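You operate a simulated robot arm through the tools that you are given. There is no shell and no other tool. Be economical: measure what you need, move in short steps, check, and stop when the job is done.

You are at the controls of a simulated robot arm. One attempt, no reset.

TASK
Grip the small yellow block in the vice and tighten its nut.
Fine: run the nut finger-tight, pull it to the white line with the green spanner, put the spanner back. The block stays in the vice. Set down upright: what you pick out.

Only the result counts: the job must be done as asked and must still hold three seconds after the hand-in. Knocking over, shifting, dropping, spilling or breaking anything else fails it.

THE ROBOT
A 6-joint arm with a four-finger gripper on a trunk, on a base that drives. Base frame: it is fixed to the floor where the robot stands at the start and does not move with it; the origin is under the middle of the robot, x ahead of it, y to its left, z up; the surface under the hand at the start is at about z = 900. Readings come in mm, degrees, newtons and seconds.
Its first joint turns from -166.0 to 166.0 degrees. Places, roughly: bed of the vice [600, -100, 900]; crank of the vice [400, -100, 1000]; nut on the small blue block [800, -200, 1000]; nut on the small red block [800, 0, 1000]; nut on the small yellow block [800, -100, 1000]; right well of the spanner tray on the wooden bench [600, -400, 900]. Payload 3.43 kg.
The TCP is the grasp point between the finger pads, 30 mm short of the fingertips. In the tool frame z runs along the fingers and y along their closing line. Largest opening 120 mm; the body of the gripper starts 85 mm behind the TCP.
Orientation is that of the tool frame in the base frame, as a unit quaternion [w, x, y, z]. With the fingers straight down and closing along the base's y, the tool's x points along the base's -x, its y along +y and its z along -z.

THE INTERFACE
- The arm moves only by the tool play_rows. Its argument "targets" is a list of rows, each a list of 3 entries, a list of its own where there are three numbers: the shift along the tool's x, y, z in units of 500 mm (1.0 is 500 mm), then the turn, a rotation vector about the tool's x, y, z in units of 120 degrees (1.0 is 120 degrees), then the closure, from 0 (fully open) to 1 (shut). In form: [[[tx, ty, tz], [ax, ay, az], gripper], ...]. A call has 1 to 12 rows; each row is the pose to reach, as a shift and turn from the pose commanded when the call began, along the tool's axes at that moment. A call with a number of a shift or a turn outside -1 to 1 is refused whole. Each row takes 0.2 s and may step no farther than 50 mm and 8.6 degrees from the row before; otherwise, or with a gripper value out of range, the whole call is refused. A pose out of reach is approached as far as the arm can. The call stops where the force on the tool passes 90 N (or 10 N more than at its start, if that is more) or the arm is blocked; 0.2 s more then pass. Each finger halts on what it meets, pressing with about 27 N; the grip force reading is that of the motor and also rises with nothing between the fingers. The clock runs only during rows and for 0.2 s after the last one: add rows that repeat a pose to give the fingers time. The reply holds the time, the measured pose of the TCP, the force on the tool along the base axes, the opening and the grip force, in the units named above and with some noise, with the torque about the TCP (base axes, N m) and any sound that the robot's microphone picked up.
- Cameras (640 x 400 px; columns grow to the right, rows downward): "scene" is now at [-203.5, 163.5, 1249.9]; the picture's right is [-0.24, -0.97, 0.00], its down [-0.20, 0.05, -0.98] and it looks along [0.95, -0.23, -0.21] (base axes); focal length 288 px, centre (320, 200). "wrist" rides on the gripper at [71, -17, -121] in the tool frame; the picture's right is [0.23, 0.97, 0.00], its down [-0.81, 0.19, -0.55] and it looks along [-0.54, 0.13, 0.83] (tool axes); focal length 275 px, centre (320, 200).
- camera(camera): a new picture of that camera. No time passes.
- steer(legs): drives the robot by 1 to 6 legs, each [ahead, turn to the left] in mm and degrees, along the robot's own axes; the way and the turn of a leg run together, so that a leg with both is an arc; at most 1500 mm and 180 degrees a leg. The arm and the cameras ride along, it lands a little off, and it stops where it bumps. It gives what a move gives.
- turn_head(pan, tilt): turns the head with the scene camera to pan (to the left, within 143 degrees either way) and tilt (down, from -29 to 69), counted from straight ahead of the robot. It gives what a move gives.
- measure_at(camera, pixels): for up to 12 pixels [column, row] of the newest picture of that camera ("zoom" is the newest enlarged one), the place [x, y, z] in the base frame of the surface seen there, good to about 2 mm. No time passes.
- inspect(camera, box): a new picture of the part [left, top, right, bottom] of that camera's present view, enlarged. No time passes.
- close_job(): hands the job in; it is judged then, once.

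Go step by step. Measure first, check grasps and placings, and put right what went wrong. The budget is 80 turns and 68 pictures, counting those below and the enlarged ones. Unless the task says otherwise, let go and move clear before handing in, and close with one line.

The tools are called after "Call:" as name(argument=value, ...) on one line, values as JSON. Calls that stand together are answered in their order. play_rows: Moves the arm, as the interface text tells. Its arguments: {"type":"object","properties":{"targets":{"type":"array"}},"required":["targets"]} The other tools are called the same way: steer (legs) drives the base; turn_head (pan, tilt) turns the head that bears the scene camera; camera (camera) takes a picture; measure_at (camera, pixels) gives the place of the surface under pixels of a picture; inspect (camera, box) takes an enlarged picture of a part of a camera's view; close_job () hands the job in.

At the start:

```text
clock: 0.0
tool_pos: [431.0, -129.7, 1233.8]
tool_rot: [0.0, -0.006, 1.0, 0.0]
ft_force: [0.0, 0.6, 0.4]
torque: [0.01, 0.01, 0.0]
grip_width: 120.0
finger_force: 0.2
robot x, y, heading: [2.7, -3.2, -0.0]
head pan, tilt: [-13.9, 11.2]
```

scene: 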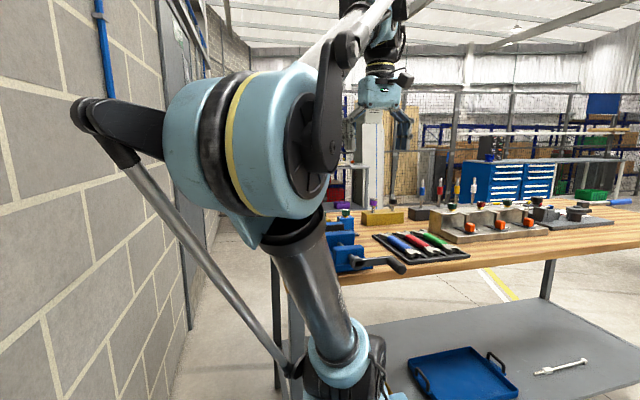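
wrist: 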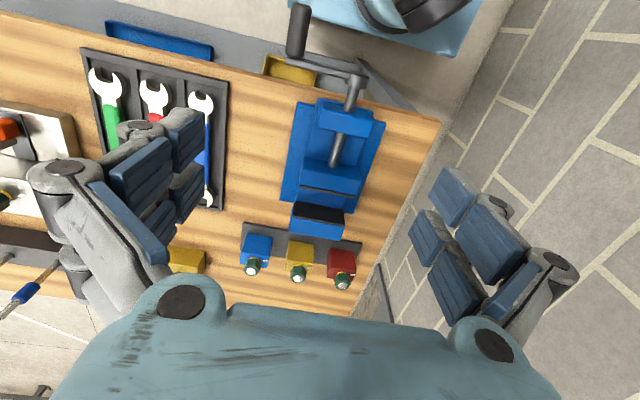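

The wrist picture shows the vice near (325,160), its crank at (310,60), three blocks with nuts at (257,250), (299,258), (341,265), and the spanner tray at (155,120). I'll enlarge these parts and measure them.

Call:
inspect(camera="wrist", box=[220, 0, 440, 138])

Call:
inspect(camera="wrist", box=[220, 170, 400, 300])

Call:
measure_at(camera="wrist", pixels=[[256, 241], [299, 250], [341, 257], [253, 268], [298, 276], [342, 283], [317, 218], [333, 182], [346, 110], [354, 80], [297, 30], [107, 82]])

```text
2.90 times, centred on (330, 69) of wrist
```

zoom: 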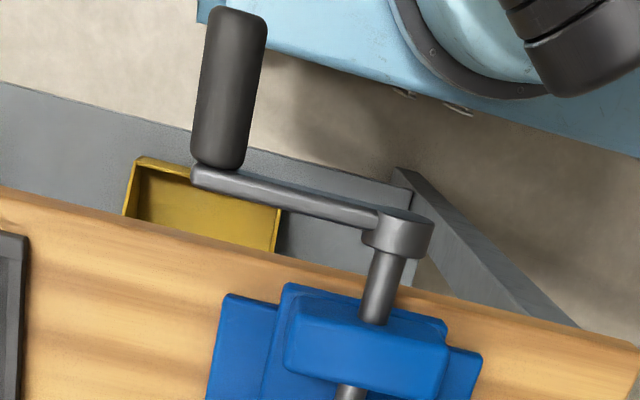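

```text
3.08 times, centred on (310, 235) of wrist
```

zoom: 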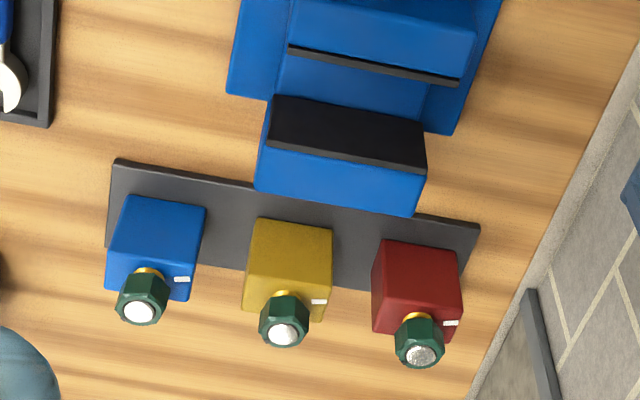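

```text
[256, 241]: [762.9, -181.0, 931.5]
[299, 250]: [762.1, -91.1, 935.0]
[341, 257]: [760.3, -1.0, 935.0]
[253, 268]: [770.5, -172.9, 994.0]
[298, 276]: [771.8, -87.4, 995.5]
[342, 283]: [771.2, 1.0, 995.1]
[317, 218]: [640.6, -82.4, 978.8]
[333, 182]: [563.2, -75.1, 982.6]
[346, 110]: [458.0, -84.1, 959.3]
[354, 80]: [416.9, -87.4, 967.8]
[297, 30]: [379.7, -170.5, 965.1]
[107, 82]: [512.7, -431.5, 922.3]
```

The bolts stand upright on the blocks, with nut tops near z=995. Next I'll enlarge the vice jaws and the tray and measure them.

Call:
inspect(camera="wrist", box=[260, 90, 400, 240])

Call:
inspect(camera="wrist", box=[70, 30, 250, 220])

Call:
inspect(camera="scene", box=[310, 160, 640, 300])

```text
2.67 times, centred on (330, 165) of wrist
```

zoom: 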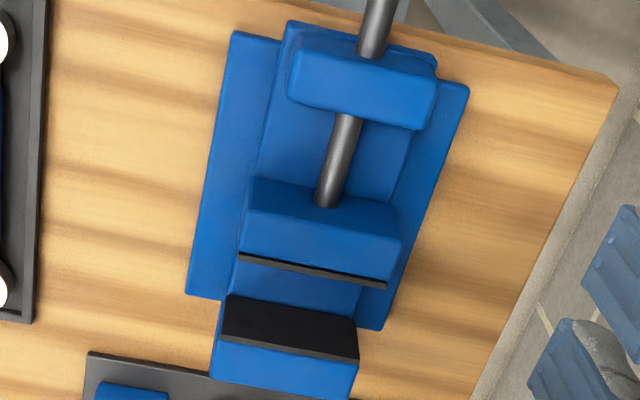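

```text
2.11 times, centred on (160, 125) of wrist
```

zoom: 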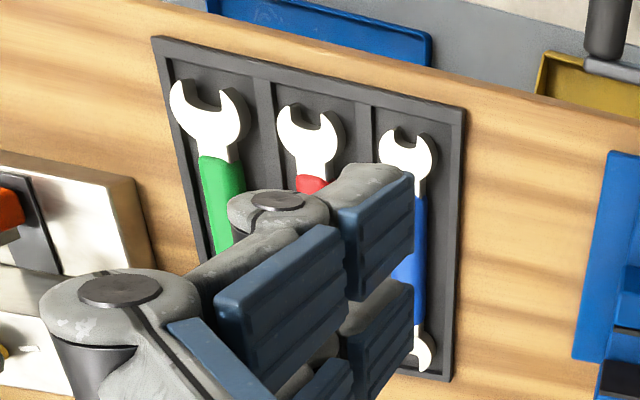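

```text
1.94 times, centred on (475, 230) of scene
```

zoom: 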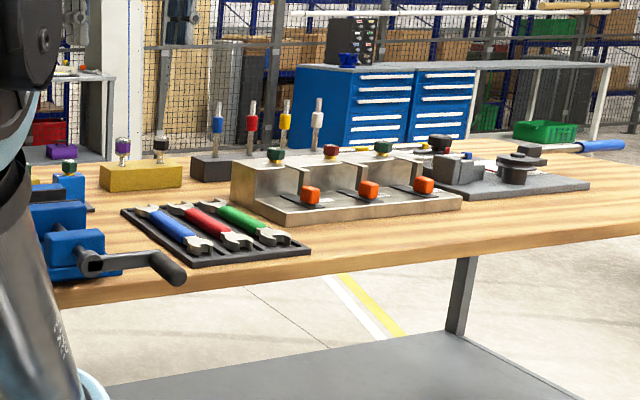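

I'll measure points on the vice jaws, the bed and the tray.

Call:
measure_at(camera="wrist", pixels=[[301, 187], [363, 197], [332, 188], [322, 195], [302, 203], [343, 209], [301, 217], [342, 224], [320, 223], [317, 230], [330, 198], [310, 199]])

Call:
measure_at(camera="wrist", pixels=[[105, 68], [92, 70], [117, 75], [116, 104], [108, 105], [152, 85], [198, 103], [83, 53], [360, 115], [310, 66], [292, 51], [300, 8]])

```text
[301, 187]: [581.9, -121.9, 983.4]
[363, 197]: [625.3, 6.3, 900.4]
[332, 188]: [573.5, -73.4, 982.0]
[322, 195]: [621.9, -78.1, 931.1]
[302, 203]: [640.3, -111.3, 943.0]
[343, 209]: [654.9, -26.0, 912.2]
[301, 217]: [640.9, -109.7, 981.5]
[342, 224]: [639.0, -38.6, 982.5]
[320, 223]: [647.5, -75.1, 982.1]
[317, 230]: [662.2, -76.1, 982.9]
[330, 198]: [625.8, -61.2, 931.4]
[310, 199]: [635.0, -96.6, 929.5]
```

```text
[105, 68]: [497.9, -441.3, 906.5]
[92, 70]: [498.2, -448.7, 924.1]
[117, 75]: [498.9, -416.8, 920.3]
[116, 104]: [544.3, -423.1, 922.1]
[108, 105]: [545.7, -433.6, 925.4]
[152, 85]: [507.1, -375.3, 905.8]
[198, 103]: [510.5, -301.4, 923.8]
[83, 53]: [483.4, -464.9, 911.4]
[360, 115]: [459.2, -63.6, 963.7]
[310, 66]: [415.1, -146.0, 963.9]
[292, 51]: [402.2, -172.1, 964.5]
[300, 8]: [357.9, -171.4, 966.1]
```

The vice gap runs from x≈582 to 640, its bed is at z≈931 and the jaw tops are at 982. I'll move the hand forward to look at the blocks.

Call:
play_rows(targets=[[[-0.09, 0.02, 0], [0, 0, 0], 0], [[-0.18, 0.04, 0], [0, 0, 0], 0], [[-0.26, 0.06, 0], [0, 0, 0], 0], [[-0.338, 0.07, 0], [0, 0, 0], 0]])

Call:
camera(camera="wrist")

Call:
inspect(camera="wrist", box=[220, 130, 400, 242])

```text
clock: 1.0
tool_pos: [584.7, -91.2, 1240.1]
tool_rot: [0.006, -0.006, 1.0, -0.001]
ft_force: [-0.3, 0.9, 1.1]
torque: [0.01, -0.04, 0.01]
grip_width: 120.0
finger_force: 0.1
robot x, y, heading: [-0.3, -5.6, -0.1]
head pan, tilt: [-13.9, 11.2]
```

```text
60 pictures are left
```

wrist: 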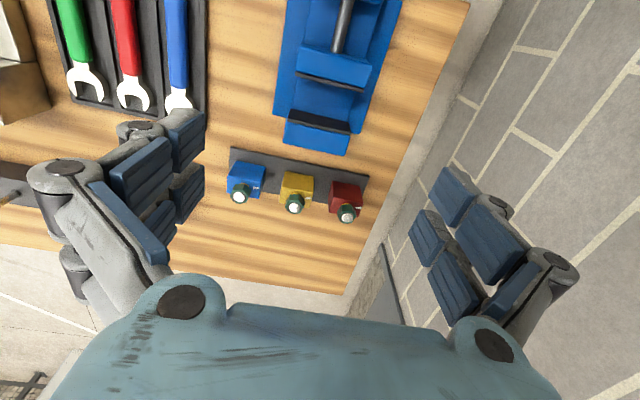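

```text
3.56 times, centred on (310, 186) of wrist
```

zoom: 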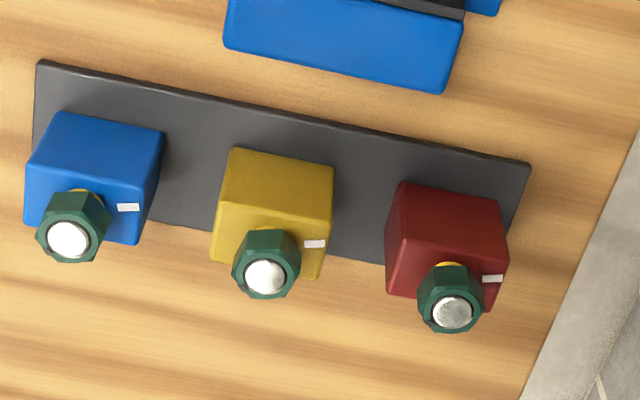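

The zoom shows a nut with a white line on the block top at (315,244). I'll measure the block's corners and the nut.

Call:
measure_at(camera="zoom", pixels=[[230, 155], [330, 170], [222, 205], [326, 222], [216, 255], [318, 272], [265, 276], [236, 250], [297, 250], [268, 232], [315, 244], [270, 180]])

Call:
measure_at(camera="zoom", pixels=[[265, 242], [262, 295], [307, 245], [323, 244], [180, 150], [40, 70], [525, 170], [68, 240], [452, 311], [440, 85], [226, 40], [267, 260]])

```text
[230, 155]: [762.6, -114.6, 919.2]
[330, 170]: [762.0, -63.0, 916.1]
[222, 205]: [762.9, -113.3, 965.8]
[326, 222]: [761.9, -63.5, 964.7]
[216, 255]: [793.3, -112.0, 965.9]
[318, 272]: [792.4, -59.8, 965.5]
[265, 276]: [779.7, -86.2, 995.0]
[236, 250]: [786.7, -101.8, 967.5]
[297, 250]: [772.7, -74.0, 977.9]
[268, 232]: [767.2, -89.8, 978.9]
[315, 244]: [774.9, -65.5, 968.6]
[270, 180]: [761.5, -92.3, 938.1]
```

```text
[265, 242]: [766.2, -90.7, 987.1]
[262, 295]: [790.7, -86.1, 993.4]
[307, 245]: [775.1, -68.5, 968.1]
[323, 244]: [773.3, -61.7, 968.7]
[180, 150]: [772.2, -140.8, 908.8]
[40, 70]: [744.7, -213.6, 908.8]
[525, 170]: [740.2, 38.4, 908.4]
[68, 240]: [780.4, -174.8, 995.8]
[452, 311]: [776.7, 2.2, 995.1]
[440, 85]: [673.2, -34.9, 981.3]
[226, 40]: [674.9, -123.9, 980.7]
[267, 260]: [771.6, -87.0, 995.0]
```

The yellow block spans x 762–794, y −114…−62, z 909–966, with its bolt at about (778,−87.5) and top at 995. The last move read short of the target, so I'll repeat the pose to let it settle and check the reading.

Call:
play_rows(targets=[[[0, 0, 0], [0, 0, 0], 0.4], [[0, 0, 0], [0, 0, 0], 0.4]])

Call:
inspect(camera="wrist", box=[265, 165, 325, 220])

```text
clock: 1.6
tool_pos: [586.2, -91.3, 1241.0]
tool_rot: [0.006, -0.005, 1.0, 0.0]
ft_force: [-0.2, -0.3, 0.0]
torque: [-0.03, 0.02, 0.0]
grip_width: 72.0
finger_force: 0.1
robot x, y, heading: [-0.4, -5.4, 0.1]
head pan, tilt: [-13.9, 11.2]
```

```text
7.27 times, centred on (295, 192) of wrist
```

zoom: 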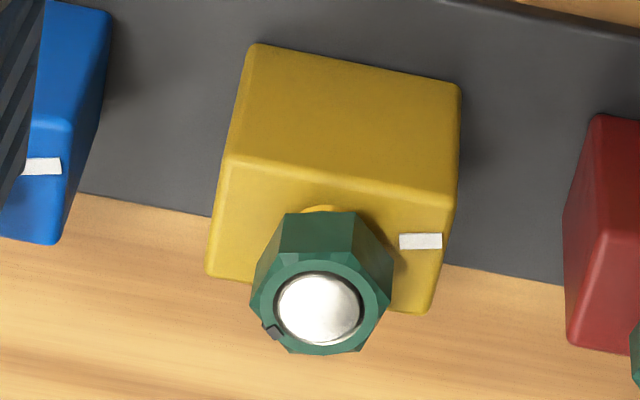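

The nut carries a dark mark at (272,332), and the white line points to +y at (420,241). I'll move above the yellow block with the fingers at 72 mm.

Call:
play_rows(targets=[[[-0.09, 0.0, 0], [0, 0, 0], 0.4], [[-0.18, 0.0, 0], [0, 0, 0], 0.4], [[-0.27, 0.006, 0], [0, 0, 0], 0.4], [[-0.35, 0.006, 0.0], [0, 0, 0], 0.4], [[-0.384, 0.006, 0.06], [0, 0, 0], 0.4], [[-0.384, 0.006, 0.15], [0, 0, 0], 0.4], [[-0.384, 0.006, 0.24], [0, 0, 0], 0.4], [[-0.384, 0.006, 0.3], [0, 0, 0], 0.4], [[-0.384, 0.006, 0.3], [0, 0, 0], 0.4]])

Call:
camera(camera="wrist")

Call:
camera(camera="scene")

```text
clock: 3.6
tool_pos: [778.8, -86.8, 1092.5]
tool_rot: [0.007, -0.005, 1.0, 0.0]
ft_force: [0.5, 0.1, -0.6]
torque: [0.02, 0.01, -0.01]
grip_width: 72.0
finger_force: 0.1
robot x, y, heading: [-2.0, -4.0, 0.1]
head pan, tilt: [-13.9, 11.2]
```

```text
57 pictures are left
```

wrist: 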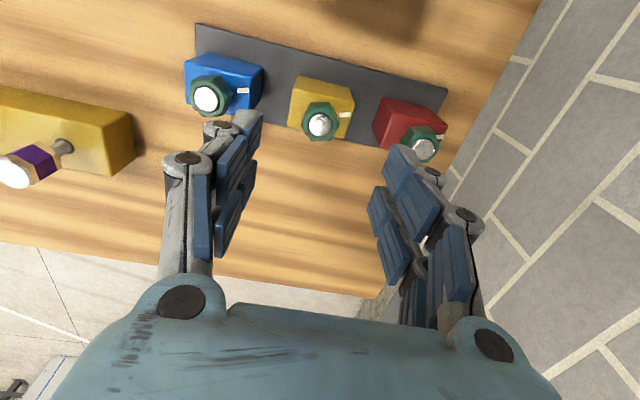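

```text
56 pictures are left
```

scene: 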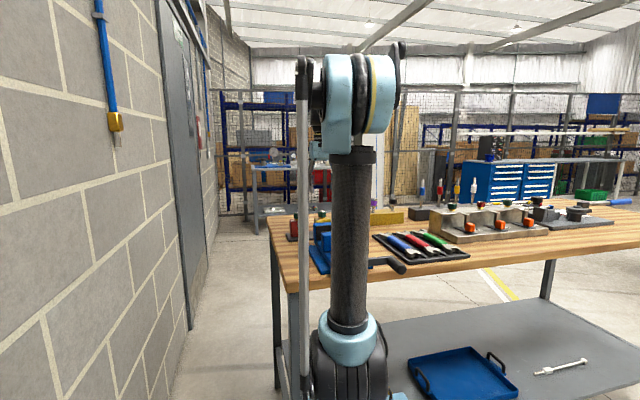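

The hand is at (779,−87,1092) and tracks well now. I'll measure the finger linkages to check clearance to the neighbouring nuts, and look at the nut close up.

Call:
measure_at(camera="wrist", pixels=[[207, 130], [222, 128], [166, 168], [188, 158], [440, 178], [478, 215], [467, 213], [245, 115], [402, 150], [262, 115]])

Call:
inspect(camera="wrist", box=[270, 70, 370, 150])

```text
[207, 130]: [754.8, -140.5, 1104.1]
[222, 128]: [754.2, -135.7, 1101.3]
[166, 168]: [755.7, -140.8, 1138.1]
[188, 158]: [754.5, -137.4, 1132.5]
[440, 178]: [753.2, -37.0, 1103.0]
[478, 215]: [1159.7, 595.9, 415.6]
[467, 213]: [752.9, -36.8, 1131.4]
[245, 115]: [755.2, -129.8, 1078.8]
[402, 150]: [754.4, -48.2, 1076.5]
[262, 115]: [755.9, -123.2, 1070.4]
```

```text
5.00 times, centred on (320, 110) of wrist
```

zoom: 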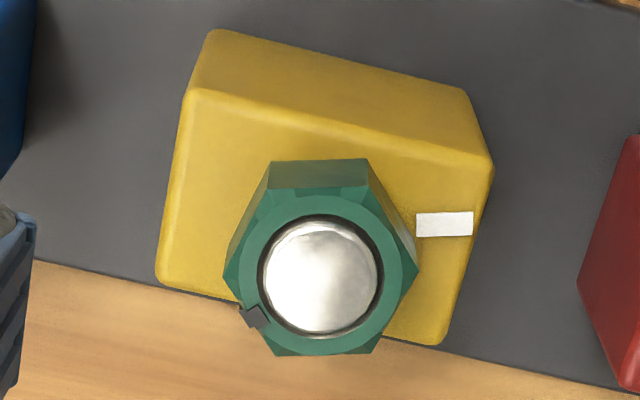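

Next I'll measure the pads' extent along x.

Call:
measure_at(camera="wrist", pixels=[[250, 120], [255, 165], [250, 195], [240, 210], [222, 250], [205, 260], [235, 155], [225, 170], [385, 270], [395, 250], [400, 220], [375, 195]])

Call:
inspect(camera="wrist", box=[150, 90, 500, 310])

```text
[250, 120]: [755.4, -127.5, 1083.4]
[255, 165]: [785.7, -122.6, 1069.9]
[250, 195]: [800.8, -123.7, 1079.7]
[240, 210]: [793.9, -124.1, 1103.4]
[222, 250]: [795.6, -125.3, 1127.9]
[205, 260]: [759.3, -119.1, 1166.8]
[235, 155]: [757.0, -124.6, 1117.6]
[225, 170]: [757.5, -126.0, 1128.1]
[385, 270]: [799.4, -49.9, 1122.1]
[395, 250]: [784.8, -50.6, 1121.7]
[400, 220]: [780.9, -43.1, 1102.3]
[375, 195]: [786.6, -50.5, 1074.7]
```

```text
1.82 times, centred on (325, 200) of wrist
```

zoom: 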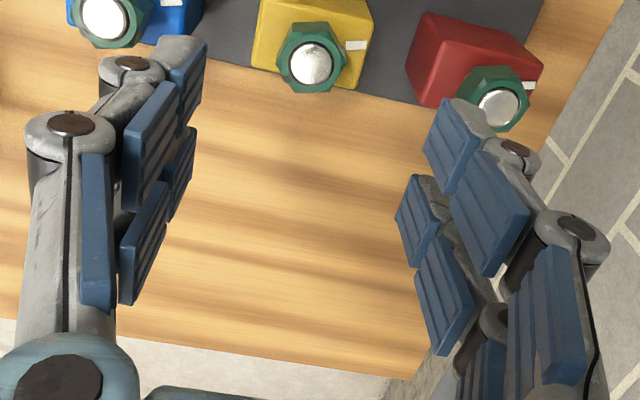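

The pads sit at y −124 and −50, centred on the block, and there's clearance to the neighbours. I'll lower to z≈947 and close on the block's y faces.

Call:
play_rows(targets=[[[0, 0, 0.09], [0, 0, 0], 0.4], [[0, 0, 0.17], [0, 0, 0], 0.4], [[0, 0, 0.24], [0, 0, 0], 0.4], [[0, 0, 0.291], [0, 0, 0], 0.4], [[0, 0, 0.291], [0, 0, 0], 0.4]])

Call:
camera(camera="wrist")

```text
clock: 4.8
tool_pos: [780.6, -88.1, 946.2]
tool_rot: [0.006, -0.005, 1.0, -0.001]
ft_force: [0.6, 0.1, -0.4]
torque: [-0.03, 0.03, 0.0]
grip_width: 72.1
finger_force: 0.2
robot x, y, heading: [-0.6, -4.6, 0.1]
head pan, tilt: [-13.9, 11.2]
```

```text
53 pictures are left
```

wrist: 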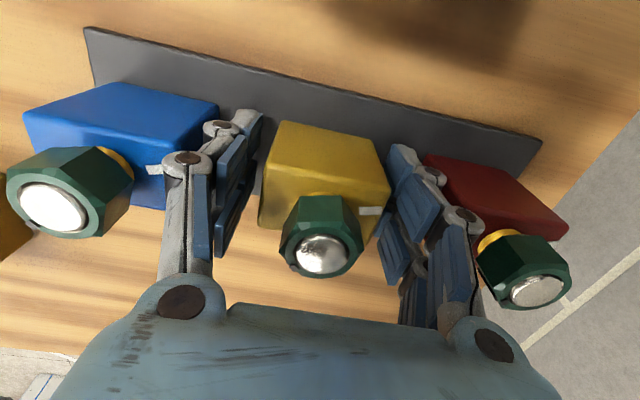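

The fingers straddle the yellow block cleanly, so I'll close and then lift 15 mm.

Call:
play_rows(targets=[[[0, 0, 0], [0, 0, 0], 0.6], [[0, 0, 0], [0, 0, 0], 0.7], [[0, 0, 0], [0, 0, 0], 0.7], [[0, 0, -0.02], [0, 0, 0], 0.7], [[0, 0, -0.06], [0, 0, 0], 0.7], [[0, 0, -0.06], [0, 0, 0], 0.7]])

Call:
camera(camera="wrist")

```text
clock: 6.2
tool_pos: [780.5, -88.3, 976.5]
tool_rot: [0.006, -0.005, 1.0, -0.001]
ft_force: [-0.3, -0.1, -3.8]
torque: [-0.03, 0.0, 0.01]
grip_width: 55.6
finger_force: 27.8
robot x, y, heading: [-2.1, -1.6, 0.2]
head pan, tilt: [-13.9, 11.2]
```

```text
52 pictures are left
```

wrist: 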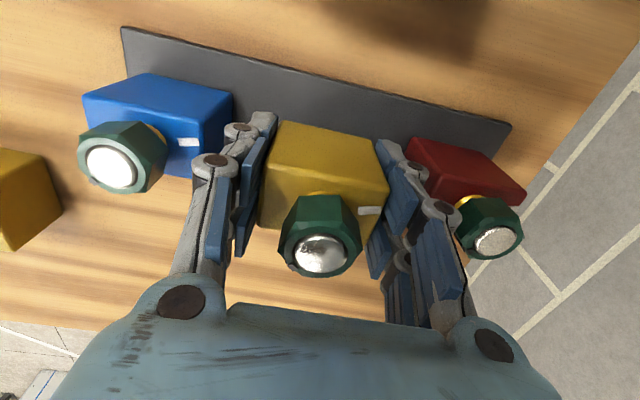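

The block came up (width 55.6, force −3.8 N) and its bottom is about 37 mm below the TCP. I'll raise it and carry it over the vice gap.

Call:
play_rows(targets=[[[0, 0, -0.08], [0, 0, 0], 0.7], [[0, 0, -0.16], [0, 0, 0], 0.7], [[0.07, 0.006, -0.18], [0, 0, 0], 0.7], [[0.15, 0.012, -0.18], [0, 0, 0], 0.7], [[0.23, 0.018, -0.18], [0, 0, 0], 0.7], [[0.3, 0.018, -0.18], [0, 0, 0], 0.7], [[0.337, 0.018, -0.18], [0, 0, 0], 0.7], [[0.337, 0.018, -0.18], [0, 0, 0], 0.7]])

Call:
camera(camera="wrist")

```text
clock: 8.0
tool_pos: [611.0, -80.6, 1065.9]
tool_rot: [0.006, -0.005, 1.0, -0.001]
ft_force: [-0.2, -0.1, -3.5]
torque: [0.01, 0.01, 0.01]
grip_width: 55.6
finger_force: 27.3
robot x, y, heading: [2.1, -4.5, 0.0]
head pan, tilt: [-13.9, 11.2]
```

```text
51 pictures are left
```

wrist: 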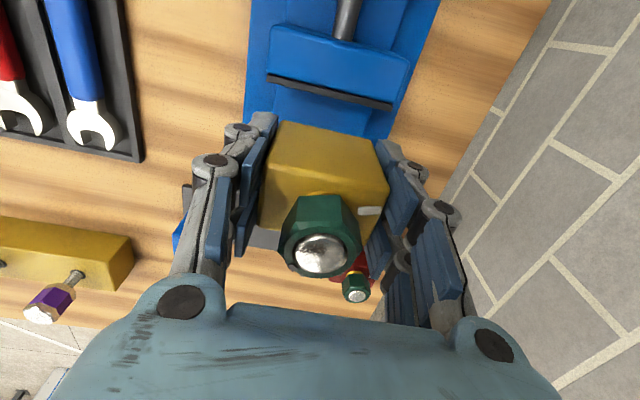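

I'll measure the near jaw's edge, the block corners and what I can see of the bed.

Call:
measure_at(camera="wrist", pixels=[[272, 76], [390, 104], [330, 92], [270, 72], [300, 100], [283, 124], [372, 146], [265, 182], [385, 205], [320, 130], [408, 55], [272, 28]])

```text
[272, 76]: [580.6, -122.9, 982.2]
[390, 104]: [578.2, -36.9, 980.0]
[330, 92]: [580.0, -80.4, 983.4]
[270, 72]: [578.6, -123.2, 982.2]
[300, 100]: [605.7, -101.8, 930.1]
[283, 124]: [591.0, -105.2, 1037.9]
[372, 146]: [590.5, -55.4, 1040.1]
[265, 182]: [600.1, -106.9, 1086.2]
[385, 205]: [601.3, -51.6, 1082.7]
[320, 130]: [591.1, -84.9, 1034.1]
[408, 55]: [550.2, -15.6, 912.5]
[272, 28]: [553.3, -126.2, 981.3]
```

The block's near face is at x≈592 and the jaw face at 580, so the gap is clear on both sides. I'll lower the block to just above the bed.

Call:
play_rows(targets=[[[-0.004, 0.003, 0.06], [0, 0, 0], 0.7], [[-0.004, 0.003, 0.12], [0, 0, 0], 0.7], [[-0.004, 0.003, 0.17], [0, 0, 0], 0.7], [[-0.004, 0.003, 0.188], [0, 0, 0], 0.7], [[-0.004, 0.003, 0.188], [0, 0, 0], 0.7]])

Call:
camera(camera="wrist")

```text
clock: 9.2
tool_pos: [613.6, -78.8, 969.5]
tool_rot: [0.005, -0.006, 1.0, 0.0]
ft_force: [0.6, -0.9, -3.7]
torque: [0.0, -0.03, 0.03]
grip_width: 55.7
finger_force: 26.1
robot x, y, heading: [2.0, -6.1, -0.2]
head pan, tilt: [-13.9, 11.2]
```

```text
50 pictures are left
```

wrist: 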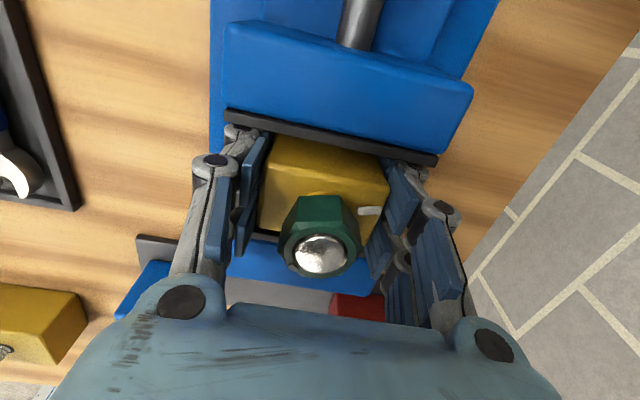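

The block sits in the gap with no contact yet. I'll lower it the last few millimetres in small steps and watch the force.

Call:
play_rows(targets=[[[0, 0, 0.003], [0, 0, 0], 0.7], [[0, 0, 0.005], [0, 0, 0], 0.7], [[0, 0, 0.005], [0, 0, 0], 0.7]])

```text
clock: 10.0
tool_pos: [613.7, -77.6, 968.4]
tool_rot: [0.007, -0.006, 1.0, 0.0]
ft_force: [0.0, -0.6, -3.3]
torque: [0.02, 0.01, 0.03]
grip_width: 55.7
finger_force: 26.7
robot x, y, heading: [0.5, -4.6, 0.2]
head pan, tilt: [-13.9, 11.2]
```

Call:
play_rows(targets=[[[0, 0, 0.003], [0, 0, 0], 0.7], [[0, 0, 0.005], [0, 0, 0], 0.7], [[0, 0, 0.005], [0, 0, 0], 0.7]])

```text
clock: 10.8
tool_pos: [613.4, -79.7, 966.0]
tool_rot: [0.006, -0.006, 1.0, -0.001]
ft_force: [2.5, 4.2, 20.6]
torque: [0.19, -0.04, -0.03]
grip_width: 55.9
finger_force: 27.5
robot x, y, heading: [-5.3, -5.6, -0.2]
head pan, tilt: [-13.9, 11.2]
```

The force rose to +20 N, so the block is on the bed. I'll ease off 1 mm, release, go up and look.

Call:
play_rows(targets=[[[0, 0, -0.002], [0, 0, 0], 0.7], [[0, 0, -0.002], [0, 0, 0], 0.45], [[0, 0, -0.002], [0, 0, 0], 0.4], [[0, 0, -0.05], [0, 0, 0], 0.4], [[0, 0, -0.14], [0, 0, 0], 0.4], [[0, 0, -0.23], [0, 0, 0], 0.4], [[0, 0, -0.32], [0, 0, 0], 0.4], [[0.06, 0, -0.36], [0, 0, 0], 0.4], [[0.14, 0, -0.36], [0, 0, 0], 0.4], [[0.14, 0, -0.36], [0, 0, 0], 0.4]])

Call:
camera(camera="wrist")

Call:
camera(camera="scene")

```text
clock: 13.0
tool_pos: [542.2, -78.7, 1145.0]
tool_rot: [0.006, -0.006, 1.0, -0.001]
ft_force: [0.5, -0.8, -0.4]
torque: [-0.03, -0.03, -0.02]
grip_width: 72.2
finger_force: 0.0
robot x, y, heading: [2.4, -2.5, -0.1]
head pan, tilt: [-13.9, 11.2]
```

```text
49 pictures are left
```

wrist: 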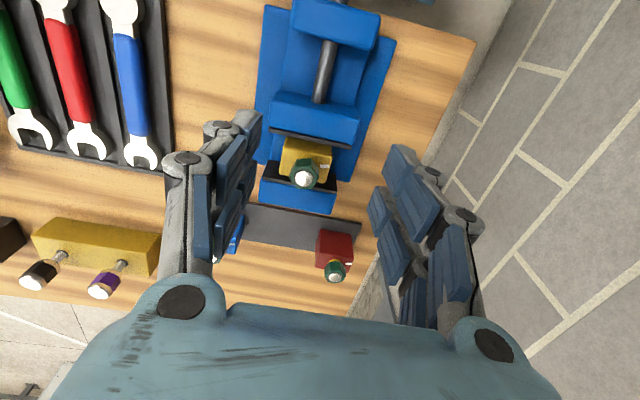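

```text
48 pictures are left
```

scene: 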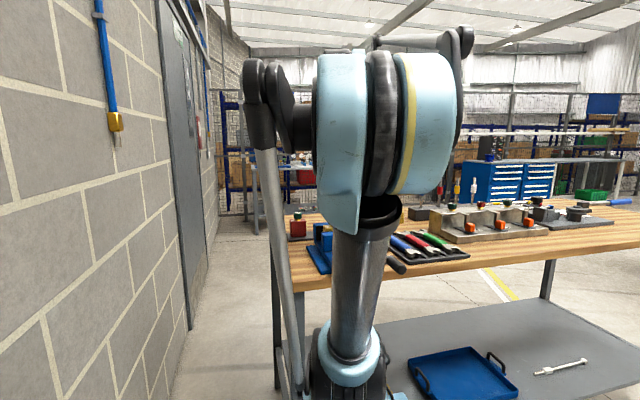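

The block stands in the gap and the hand is clear. I'll back the base off 250 mm so the crank handle comes into good reach.

Call:
steer(legs=[[-250, 0]])

Call:
camera(camera="wrist")

```text
clock: 14.8
tool_pos: [291.2, -78.8, 1145.5]
tool_rot: [0.006, -0.004, 1.0, -0.001]
ft_force: [-0.7, -0.2, 0.6]
torque: [0.01, -0.02, -0.01]
grip_width: 72.1
finger_force: 0.0
robot x, y, heading: [-251.8, -6.3, -0.1]
head pan, tilt: [-13.9, 11.2]
```

```text
47 pictures are left
```

wrist: 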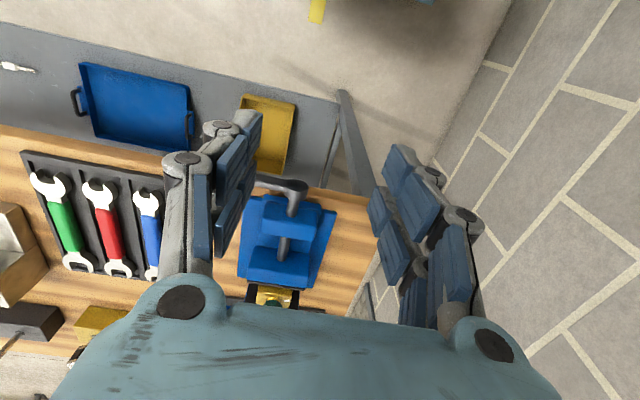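

I'll move above the handle at roughly (372,−171).

Call:
play_rows(targets=[[[-0.04, -0.06, 0.02], [0, 0, 0], 0.4], [[-0.08, -0.12, 0.04], [0, 0, 0], 0.4], [[-0.12, -0.18, 0.06], [0, 0, 0], 0.4], [[-0.162, -0.184, 0.12], [0, 0, 0], 0.4], [[-0.162, -0.184, 0.14], [0, 0, 0], 0.4], [[-0.162, -0.184, 0.14], [0, 0, 0], 0.4]])

Call:
camera(camera="wrist")

```text
clock: 16.2
tool_pos: [359.8, -171.0, 1082.5]
tool_rot: [0.012, -0.004, 1.0, -0.001]
ft_force: [-0.4, 0.0, 0.3]
torque: [-0.04, -0.03, 0.01]
grip_width: 71.9
finger_force: 0.1
robot x, y, heading: [-251.1, -1.2, -0.1]
head pan, tilt: [-13.9, 11.2]
```

```text
46 pictures are left
```

wrist: 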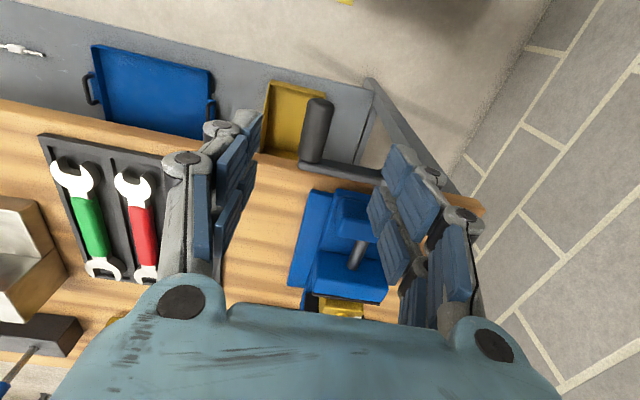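

I'll measure the handle at (316,125) and the crank arm.

Call:
measure_at(camera="wrist", pixels=[[319, 103], [307, 155], [312, 130], [303, 130], [326, 130], [310, 168], [345, 175], [375, 178], [385, 190], [355, 255], [365, 180], [330, 163]])

```text
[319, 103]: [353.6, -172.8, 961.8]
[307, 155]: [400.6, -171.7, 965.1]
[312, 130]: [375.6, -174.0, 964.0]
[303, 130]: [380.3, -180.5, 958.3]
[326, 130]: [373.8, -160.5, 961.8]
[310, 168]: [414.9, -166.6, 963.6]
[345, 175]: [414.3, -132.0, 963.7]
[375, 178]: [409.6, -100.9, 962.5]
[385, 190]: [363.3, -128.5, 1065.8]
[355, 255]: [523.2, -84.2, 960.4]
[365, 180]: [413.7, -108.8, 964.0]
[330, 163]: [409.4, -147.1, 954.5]
```

The handle's centre is at about y=−171, z=954, x 347–405, and the axis is at y≈−80, z≈953. I'll lower the open fingers around the handle.

Call:
play_rows(targets=[[[-0.02, 0, 0.08], [0, 0, 0], 0.4], [[-0.026, 0, 0.16], [0, 0, 0], 0.4], [[-0.026, 0, 0.22], [0, 0, 0], 0.4], [[-0.026, 0, 0.255], [0, 0, 0], 0.4], [[-0.026, 0, 0.255], [0, 0, 0], 0.4]])

Call:
camera(camera="wrist")

```text
clock: 17.4
tool_pos: [375.6, -170.7, 956.8]
tool_rot: [0.012, -0.005, 1.0, 0.0]
ft_force: [0.3, 0.7, -0.4]
torque: [0.04, 0.0, 0.01]
grip_width: 72.2
finger_force: 0.0
robot x, y, heading: [-249.1, -2.2, 0.1]
head pan, tilt: [-13.9, 11.2]
```

```text
45 pictures are left
```

wrist: 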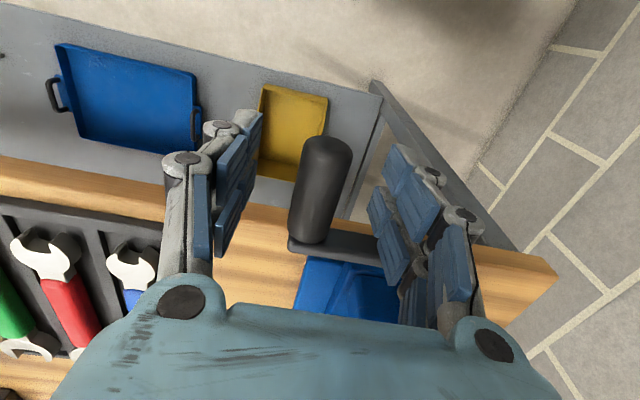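

The handle is centred between the pads. I'll grip it and try 30° clockwise (downwards) to feel the direction.

Call:
play_rows(targets=[[[0, 0, 0], [0, 0, 0], 0.7], [[0, 0, 0], [0, 0, 0], 0.95], [[0, 0, 0], [0, 0, 0], 0.95], [[0.0, 0.0062, 0.0471], [0, 0, 0], 0.95], [[0, 0.0244, 0.091], [0, 0, 0], 0.95], [[0, 0.0244, 0.091], [0, 0, 0], 0.95]])

Call:
camera(camera="wrist")

```text
clock: 18.8
tool_pos: [375.0, -160.7, 909.5]
tool_rot: [0.012, -0.003, 1.0, -0.002]
ft_force: [-25.9, -54.2, -21.1]
torque: [0.17, 0.41, -0.61]
grip_width: 24.2
finger_force: 45.0
robot x, y, heading: [-250.7, -2.1, 0.4]
head pan, tilt: [-13.9, 11.2]
```

```text
44 pictures are left
```

wrist: 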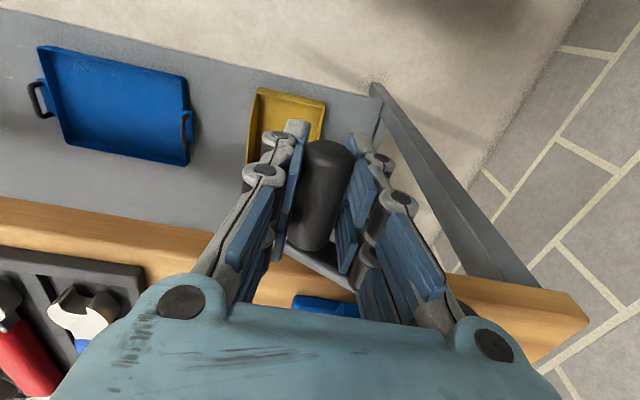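

The crank turned, but with −54 N sideways on the tool, so my circle is a little off. I'll measure the handle and jaw to find the axis and the direction.

Call:
measure_at(camera="wrist", pixels=[[325, 150], [310, 240], [318, 200], [300, 252], [340, 280], [345, 285], [320, 265], [300, 205], [328, 205], [325, 305], [345, 165], [305, 165]])

Call:
inspect(camera="wrist", box=[240, 110, 440, 330])

```text
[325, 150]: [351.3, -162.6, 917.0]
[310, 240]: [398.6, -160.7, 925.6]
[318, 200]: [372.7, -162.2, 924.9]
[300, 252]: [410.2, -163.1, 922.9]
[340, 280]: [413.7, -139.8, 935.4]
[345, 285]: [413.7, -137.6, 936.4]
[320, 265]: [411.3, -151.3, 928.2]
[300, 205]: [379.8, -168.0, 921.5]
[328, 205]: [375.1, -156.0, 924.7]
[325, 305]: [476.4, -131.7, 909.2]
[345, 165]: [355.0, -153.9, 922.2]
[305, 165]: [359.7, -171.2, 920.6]
```

```text
1.82 times, centred on (340, 220) of wrist
```

zoom: 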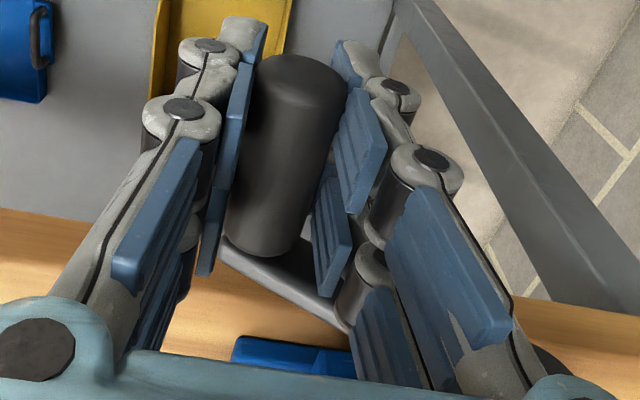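

Handle centre is now about (−162.5, 913) with the crank arm at ~27°. That fits an axis near (−80, 953.5) with R≈92, so I'll correct outward and go on to the bottom.

Call:
play_rows(targets=[[[0.002, -0.007, 0.0032], [0, 0, 0], 0.95], [[0.003, 0.0268, 0.0528], [0, 0, 0], 0.95], [[0.004, 0.0792, 0.0894], [0, 0, 0], 0.95], [[0.005, 0.157, 0.1066], [0, 0, 0], 0.95]])

Call:
camera(camera="wrist")

Call:
camera(camera="scene")

```text
clock: 19.8
tool_pos: [365.4, -108.0, 872.9]
tool_rot: [0.018, 0.001, 1.0, -0.006]
ft_force: [6.7, 0.5, 8.1]
torque: [-0.03, -0.28, 1.31]
grip_width: 24.4
finger_force: 44.3
robot x, y, heading: [-250.7, -2.5, 0.1]
head pan, tilt: [-13.9, 11.2]
stopped in row 4: the force on the tool passed its limit at 149 N (the readings are from after the stop); the commanded pose is now the measured one
```

```text
42 pictures are left
```

wrist: 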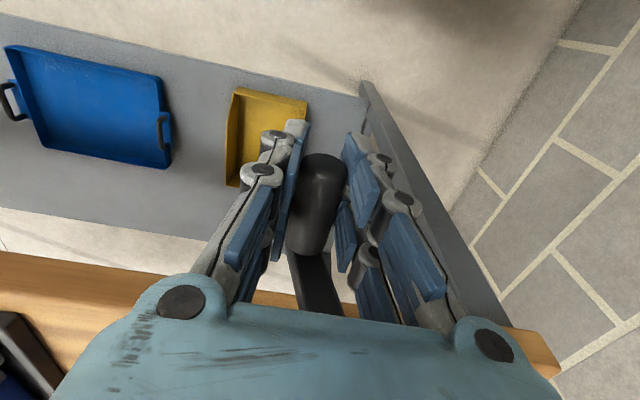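

```text
41 pictures are left
```

scene: 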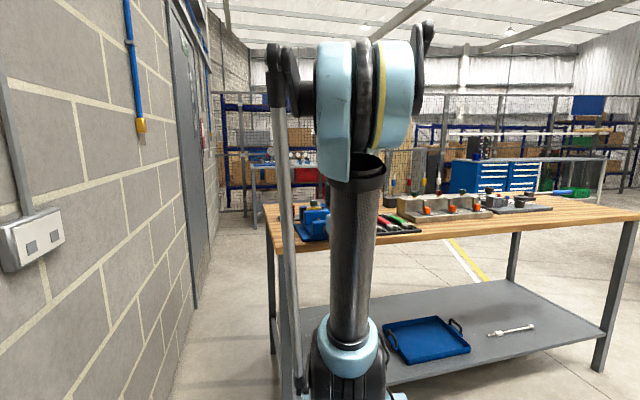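

The hand was pushed 10 mm toward −x and stopped near 70°. I suspect the palm met the crank hub, or the crank moved outward, so I'll measure the handle and arm.

Call:
measure_at(camera="wrist", pixels=[[325, 158], [328, 175], [312, 210], [300, 245], [330, 200], [300, 262], [315, 290], [325, 310], [308, 275], [322, 275], [315, 305], [293, 270]])

Call:
inspect(camera="scene", box=[250, 180, 450, 300])

```text
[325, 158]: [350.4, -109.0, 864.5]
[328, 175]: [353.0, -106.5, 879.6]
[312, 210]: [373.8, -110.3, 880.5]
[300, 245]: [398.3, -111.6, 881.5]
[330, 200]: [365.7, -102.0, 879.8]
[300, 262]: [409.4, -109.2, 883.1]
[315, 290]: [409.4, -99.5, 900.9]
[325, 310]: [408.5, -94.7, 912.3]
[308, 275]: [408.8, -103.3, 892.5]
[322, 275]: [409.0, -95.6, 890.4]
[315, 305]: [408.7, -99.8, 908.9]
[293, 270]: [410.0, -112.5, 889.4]
```

```text
3.20 times, centred on (350, 240) of scene
```

zoom: 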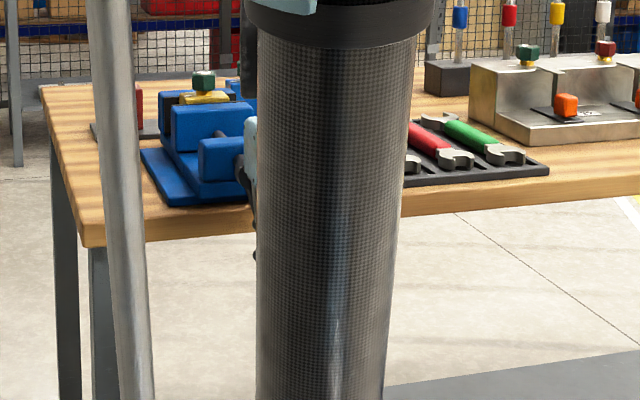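

I'll measure the vice jaw in the scene zoom to see which way it has moved.

Call:
inspect(camera="scene", box=[285, 195, 335, 250])

```text
7.27 times, centred on (310, 222) of scene
```

zoom: 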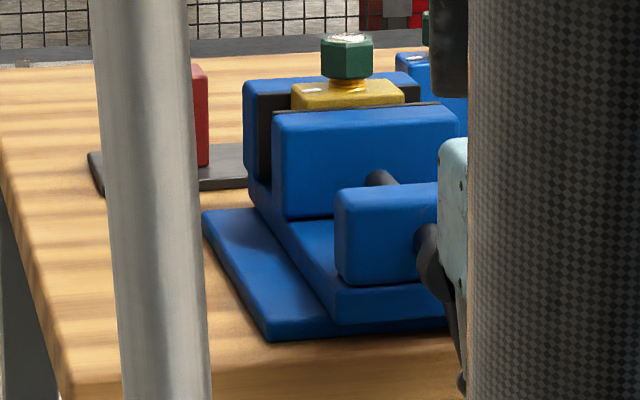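

Call:
measure_at(camera="zoom", pixels=[[330, 108], [380, 106], [300, 160], [340, 112], [360, 130], [277, 135], [263, 130], [350, 88], [310, 92], [345, 240], [450, 170], [375, 178]])

```text
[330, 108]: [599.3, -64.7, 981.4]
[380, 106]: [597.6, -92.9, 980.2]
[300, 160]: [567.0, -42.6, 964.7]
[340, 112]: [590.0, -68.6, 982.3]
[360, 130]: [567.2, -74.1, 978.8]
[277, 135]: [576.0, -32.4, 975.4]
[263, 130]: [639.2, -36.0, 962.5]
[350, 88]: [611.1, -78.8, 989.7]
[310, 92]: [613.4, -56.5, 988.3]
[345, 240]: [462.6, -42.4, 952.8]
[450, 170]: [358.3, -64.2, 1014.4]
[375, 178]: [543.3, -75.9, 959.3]
```

The jaw face moved from x≈580 to ≈597 in about 73° of turn, so clockwise closes it, with a coarse lead. The palm seems to be touching the hub, so I'll release, back out 8 mm along x, tilt 12° and regrip.

Call:
play_rows(targets=[[[0, 0, 0], [0, 0, 0], 0.7], [[0.008, 0, 0], [0, 0, 0], 0.6], [[0.016, -0.001, 0], [0, -0.05, 0], 0.6], [[0.016, -0.001, 0.004], [0, -0.1, 0], 0.6], [[0.016, -0.001, 0.004], [0, -0.1, 0], 0.6], [[0.016, -0.001, 0.004], [0, -0.1, 0], 0.8], [[0.016, -0.001, 0.004], [0, -0.1, 0], 0.95], [[0.016, -0.001, 0.004], [0, -0.1, 0], 0.95]])

Call:
inspect(camera="scene", box=[285, 195, 335, 250])

Call:
camera(camera="wrist")

```text
clock: 21.6
tool_pos: [357.7, -109.4, 869.1]
tool_rot: [0.124, 0.001, 0.992, -0.006]
ft_force: [2.0, 2.5, 2.6]
torque: [0.07, -0.49, 1.08]
grip_width: 22.9
finger_force: 45.2
robot x, y, heading: [-252.5, -2.4, -0.0]
head pan, tilt: [-13.9, 11.2]
```

```text
7.27 times, centred on (310, 222) of scene
```

zoom: 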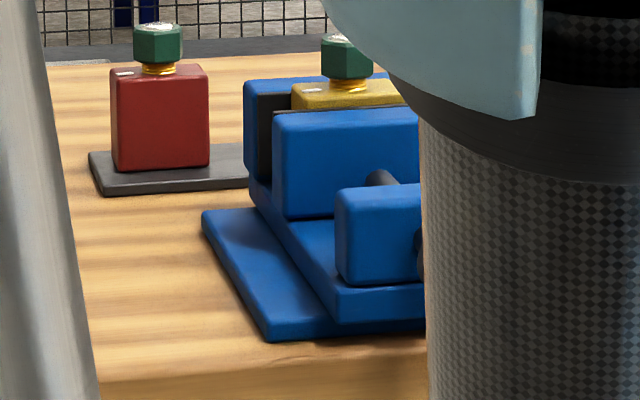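

```text
37 pictures are left
```

wrist: 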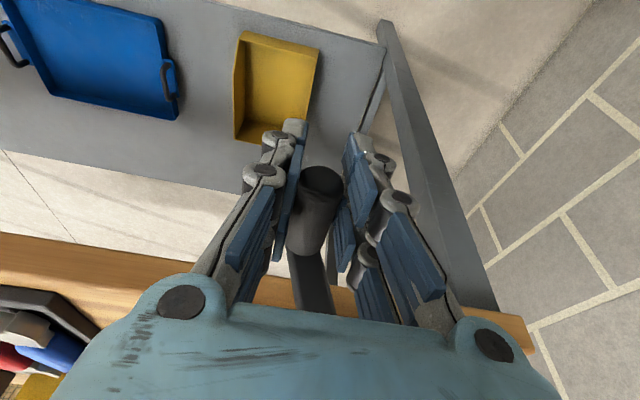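

The new grip has low forces (TCP (358,−109,869), θ≈73°). I'll continue the arc in small steps to 112°, and the force limit will show when the jaw clamps.

Call:
play_rows(targets=[[[0.0013, 0.022, 0.0052], [0, 0, 0], 0.95], [[0.002, 0.0466, 0.0078], [0, 0, 0], 0.95], [[0.0018, 0.0712, 0.007], [0, 0, 0], 0.95], [[0.0007, 0.0956, 0.0029], [0, 0, 0], 0.95], [[-0.0011, 0.1192, -0.0045], [0, 0, 0], 0.95]])

Call:
inspect(camera="scene", box=[285, 195, 335, 250])

```text
clock: 22.4
tool_pos: [346.8, -83.5, 871.6]
tool_rot: [0.129, 0.005, 0.992, -0.013]
ft_force: [5.4, -73.6, 14.2]
torque: [-0.89, -0.69, -0.73]
grip_width: 47.6
finger_force: 37.1
robot x, y, heading: [-250.7, -1.8, -0.4]
head pan, tilt: [-13.9, 11.2]
stopped in row 4: the force on the tool passed its limit at 97 N (the readings are from after the stop); the commanded pose is now the measured one
```

```text
7.27 times, centred on (310, 222) of scene
```

zoom: 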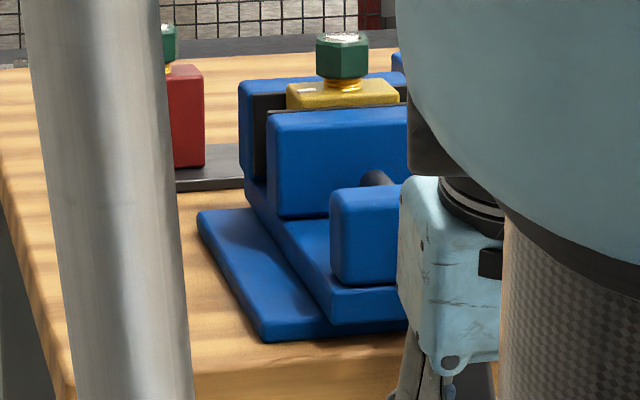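

The crank resisted (−74 N along y) and the handle pushed the fingers open to 47.6 mm. I'll measure whether the jaws are already touching the block on both sides.

Call:
measure_at(camera="zoom", pixels=[[300, 112], [350, 109], [380, 108], [300, 92], [380, 86], [340, 80], [330, 88], [270, 95], [260, 140], [320, 160], [280, 140], [330, 84]])

Call:
camera(camera="wrist")

```text
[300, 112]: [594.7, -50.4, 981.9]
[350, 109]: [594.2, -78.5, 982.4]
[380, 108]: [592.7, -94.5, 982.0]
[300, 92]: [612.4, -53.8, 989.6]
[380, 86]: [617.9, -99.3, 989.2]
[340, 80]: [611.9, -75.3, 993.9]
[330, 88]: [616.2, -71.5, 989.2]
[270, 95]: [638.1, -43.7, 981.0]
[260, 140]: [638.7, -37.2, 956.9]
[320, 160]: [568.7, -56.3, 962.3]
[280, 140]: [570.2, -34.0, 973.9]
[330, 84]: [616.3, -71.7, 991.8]
```

```text
35 pictures are left
```

wrist: 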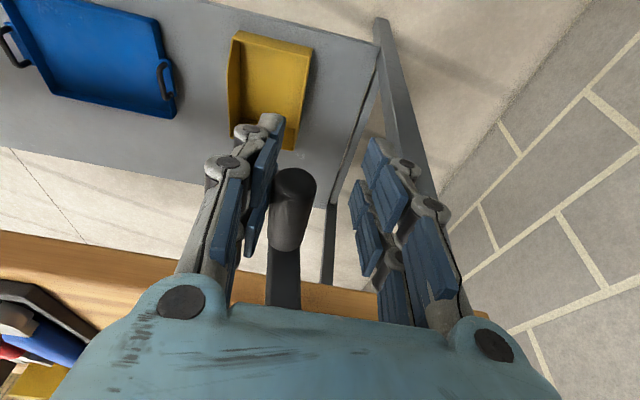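

I'll measure the palm and vice points in the same zoom to see whether the palm is jammed against the hub.

Call:
measure_at(camera="zoom", pixels=[[405, 200], [410, 280], [430, 190], [450, 300], [450, 350], [420, 340], [395, 260], [415, 130], [490, 260], [400, 290], [402, 230], [375, 178]])

Call:
measure_at(camera="wrist", pixels=[[285, 240], [297, 180], [285, 280], [284, 300], [271, 280], [300, 285], [310, 200], [275, 215], [255, 205], [275, 130]])

```text
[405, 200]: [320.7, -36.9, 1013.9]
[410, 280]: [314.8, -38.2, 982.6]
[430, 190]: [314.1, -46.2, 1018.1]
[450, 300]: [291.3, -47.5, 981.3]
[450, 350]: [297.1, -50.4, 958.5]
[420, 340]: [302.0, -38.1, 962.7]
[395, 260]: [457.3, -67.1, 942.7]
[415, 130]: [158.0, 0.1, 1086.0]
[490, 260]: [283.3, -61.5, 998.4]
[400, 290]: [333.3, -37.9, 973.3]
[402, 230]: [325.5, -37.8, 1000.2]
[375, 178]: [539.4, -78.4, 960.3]
```

```text
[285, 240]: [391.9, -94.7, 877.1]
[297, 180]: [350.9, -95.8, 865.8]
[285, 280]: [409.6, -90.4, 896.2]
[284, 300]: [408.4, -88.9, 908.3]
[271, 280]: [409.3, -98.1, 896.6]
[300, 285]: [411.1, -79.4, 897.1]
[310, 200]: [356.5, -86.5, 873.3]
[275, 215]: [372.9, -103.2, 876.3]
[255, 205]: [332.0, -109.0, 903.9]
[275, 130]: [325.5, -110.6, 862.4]
```

The palm is well clear of the hub, so the resistance comes from the crank itself, at θ≈82° and jaw x≈597. I'll let go, retreat upwards and look at the jaws from above.

Call:
play_rows(targets=[[[0, 0.0, 0], [0, 0, 0], 0.4], [[0, 0.0, -0.05], [0, 0, 0], 0.4], [[0, 0, -0.14], [0, 0, 0], 0.4], [[0, 0, -0.23], [0, 0, 0], 0.4], [[-0.065, 0, -0.285], [0, 0.03, 0], 0.4], [[-0.13, 0, -0.34], [0, 0.06, 0], 0.4], [[-0.195, 0, -0.395], [0, 0.09, 0], 0.4], [[-0.26, 0, -0.45], [0, 0.12, 0], 0.4], [[-0.325, 0, -0.505], [0, 0.12, 0], 0.4], [[-0.39, 0, -0.56], [0, 0.12, 0], 0.4], [[-0.39, 0, -0.6], [0, 0.12, 0], 0.4], [[-0.39, 0, -0.6], [0, 0.12, 0], 0.4]])

Call:
camera(camera="wrist")

```text
clock: 25.0
tool_pos: [458.1, -72.8, 1212.0]
tool_rot: [0.004, 0.003, 1.0, -0.009]
ft_force: [-0.3, 0.0, -0.3]
torque: [-0.03, -0.01, -0.02]
grip_width: 71.9
finger_force: 0.1
robot x, y, heading: [-252.6, -2.6, -0.1]
head pan, tilt: [-13.9, 11.2]
```

```text
34 pictures are left
```

wrist: 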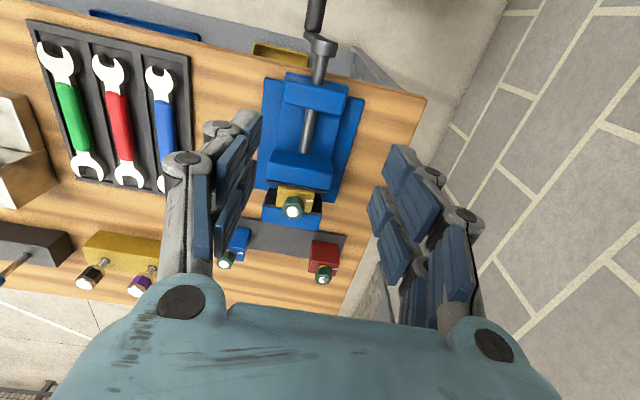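

Call:
inspect(camera="wrist", box=[255, 140, 345, 235])

```text
4.21 times, centred on (300, 188) of wrist
```

zoom: 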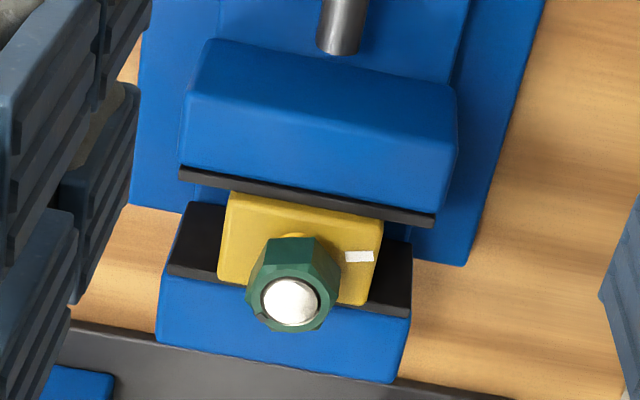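

Call:
measure_at(camera="zoom", pixels=[[185, 172], [430, 220], [300, 196], [233, 200], [378, 228], [222, 272], [362, 300], [172, 272], [404, 312], [345, 295], [290, 300], [235, 285]])

```text
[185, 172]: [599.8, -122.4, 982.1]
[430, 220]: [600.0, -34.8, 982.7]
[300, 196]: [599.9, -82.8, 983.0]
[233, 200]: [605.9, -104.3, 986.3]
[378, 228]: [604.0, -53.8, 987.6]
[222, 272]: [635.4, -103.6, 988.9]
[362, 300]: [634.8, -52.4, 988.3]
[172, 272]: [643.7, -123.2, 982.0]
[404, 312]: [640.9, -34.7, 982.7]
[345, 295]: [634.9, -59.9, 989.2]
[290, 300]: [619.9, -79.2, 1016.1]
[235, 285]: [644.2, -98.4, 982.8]
```

The jaw plate is at x≈600, the block at 603–637 and the fixed jaw at 640, so the block is squarely clamped. Next I'll go above the nut at (620,−79), yawed −47° to line up with its flats.

Call:
play_rows(targets=[[[-0.06, 0, 0], [0, 0, -0.065], 0.4], [[-0.12, 0, 0.0], [0, 0, -0.13], 0.4], [[-0.18, 0, 0.0], [0, 0, -0.195], 0.4], [[-0.24, -0.002, 0.06], [0, 0, -0.26], 0.4], [[-0.3, -0.005, 0.12], [0, 0, -0.325], 0.4], [[-0.325, -0.005, 0.2], [0, 0, -0.392], 0.4], [[-0.325, -0.005, 0.29], [0, 0, -0.392], 0.4], [[-0.325, -0.005, 0.29], [0, 0, -0.392], 0.4]])

Call:
camera(camera="wrist")

```text
clock: 26.8
tool_pos: [621.6, -78.1, 1067.2]
tool_rot: [0.0, -0.395, 0.919, -0.011]
ft_force: [0.0, 0.3, 0.0]
torque: [0.01, 0.02, -0.02]
grip_width: 71.8
finger_force: 0.0
robot x, y, heading: [-248.6, -0.9, -0.1]
head pan, tilt: [-13.9, 11.2]
```

```text
32 pictures are left
```

wrist: 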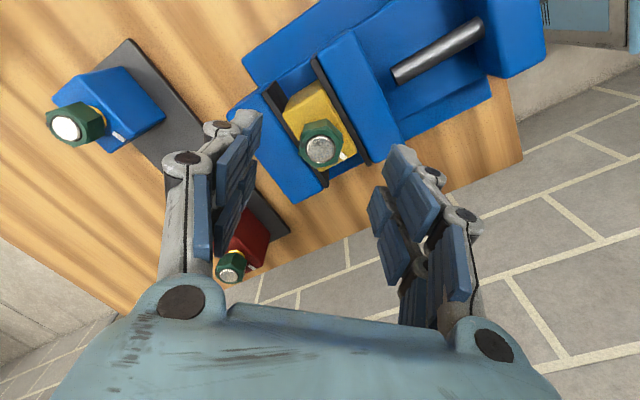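

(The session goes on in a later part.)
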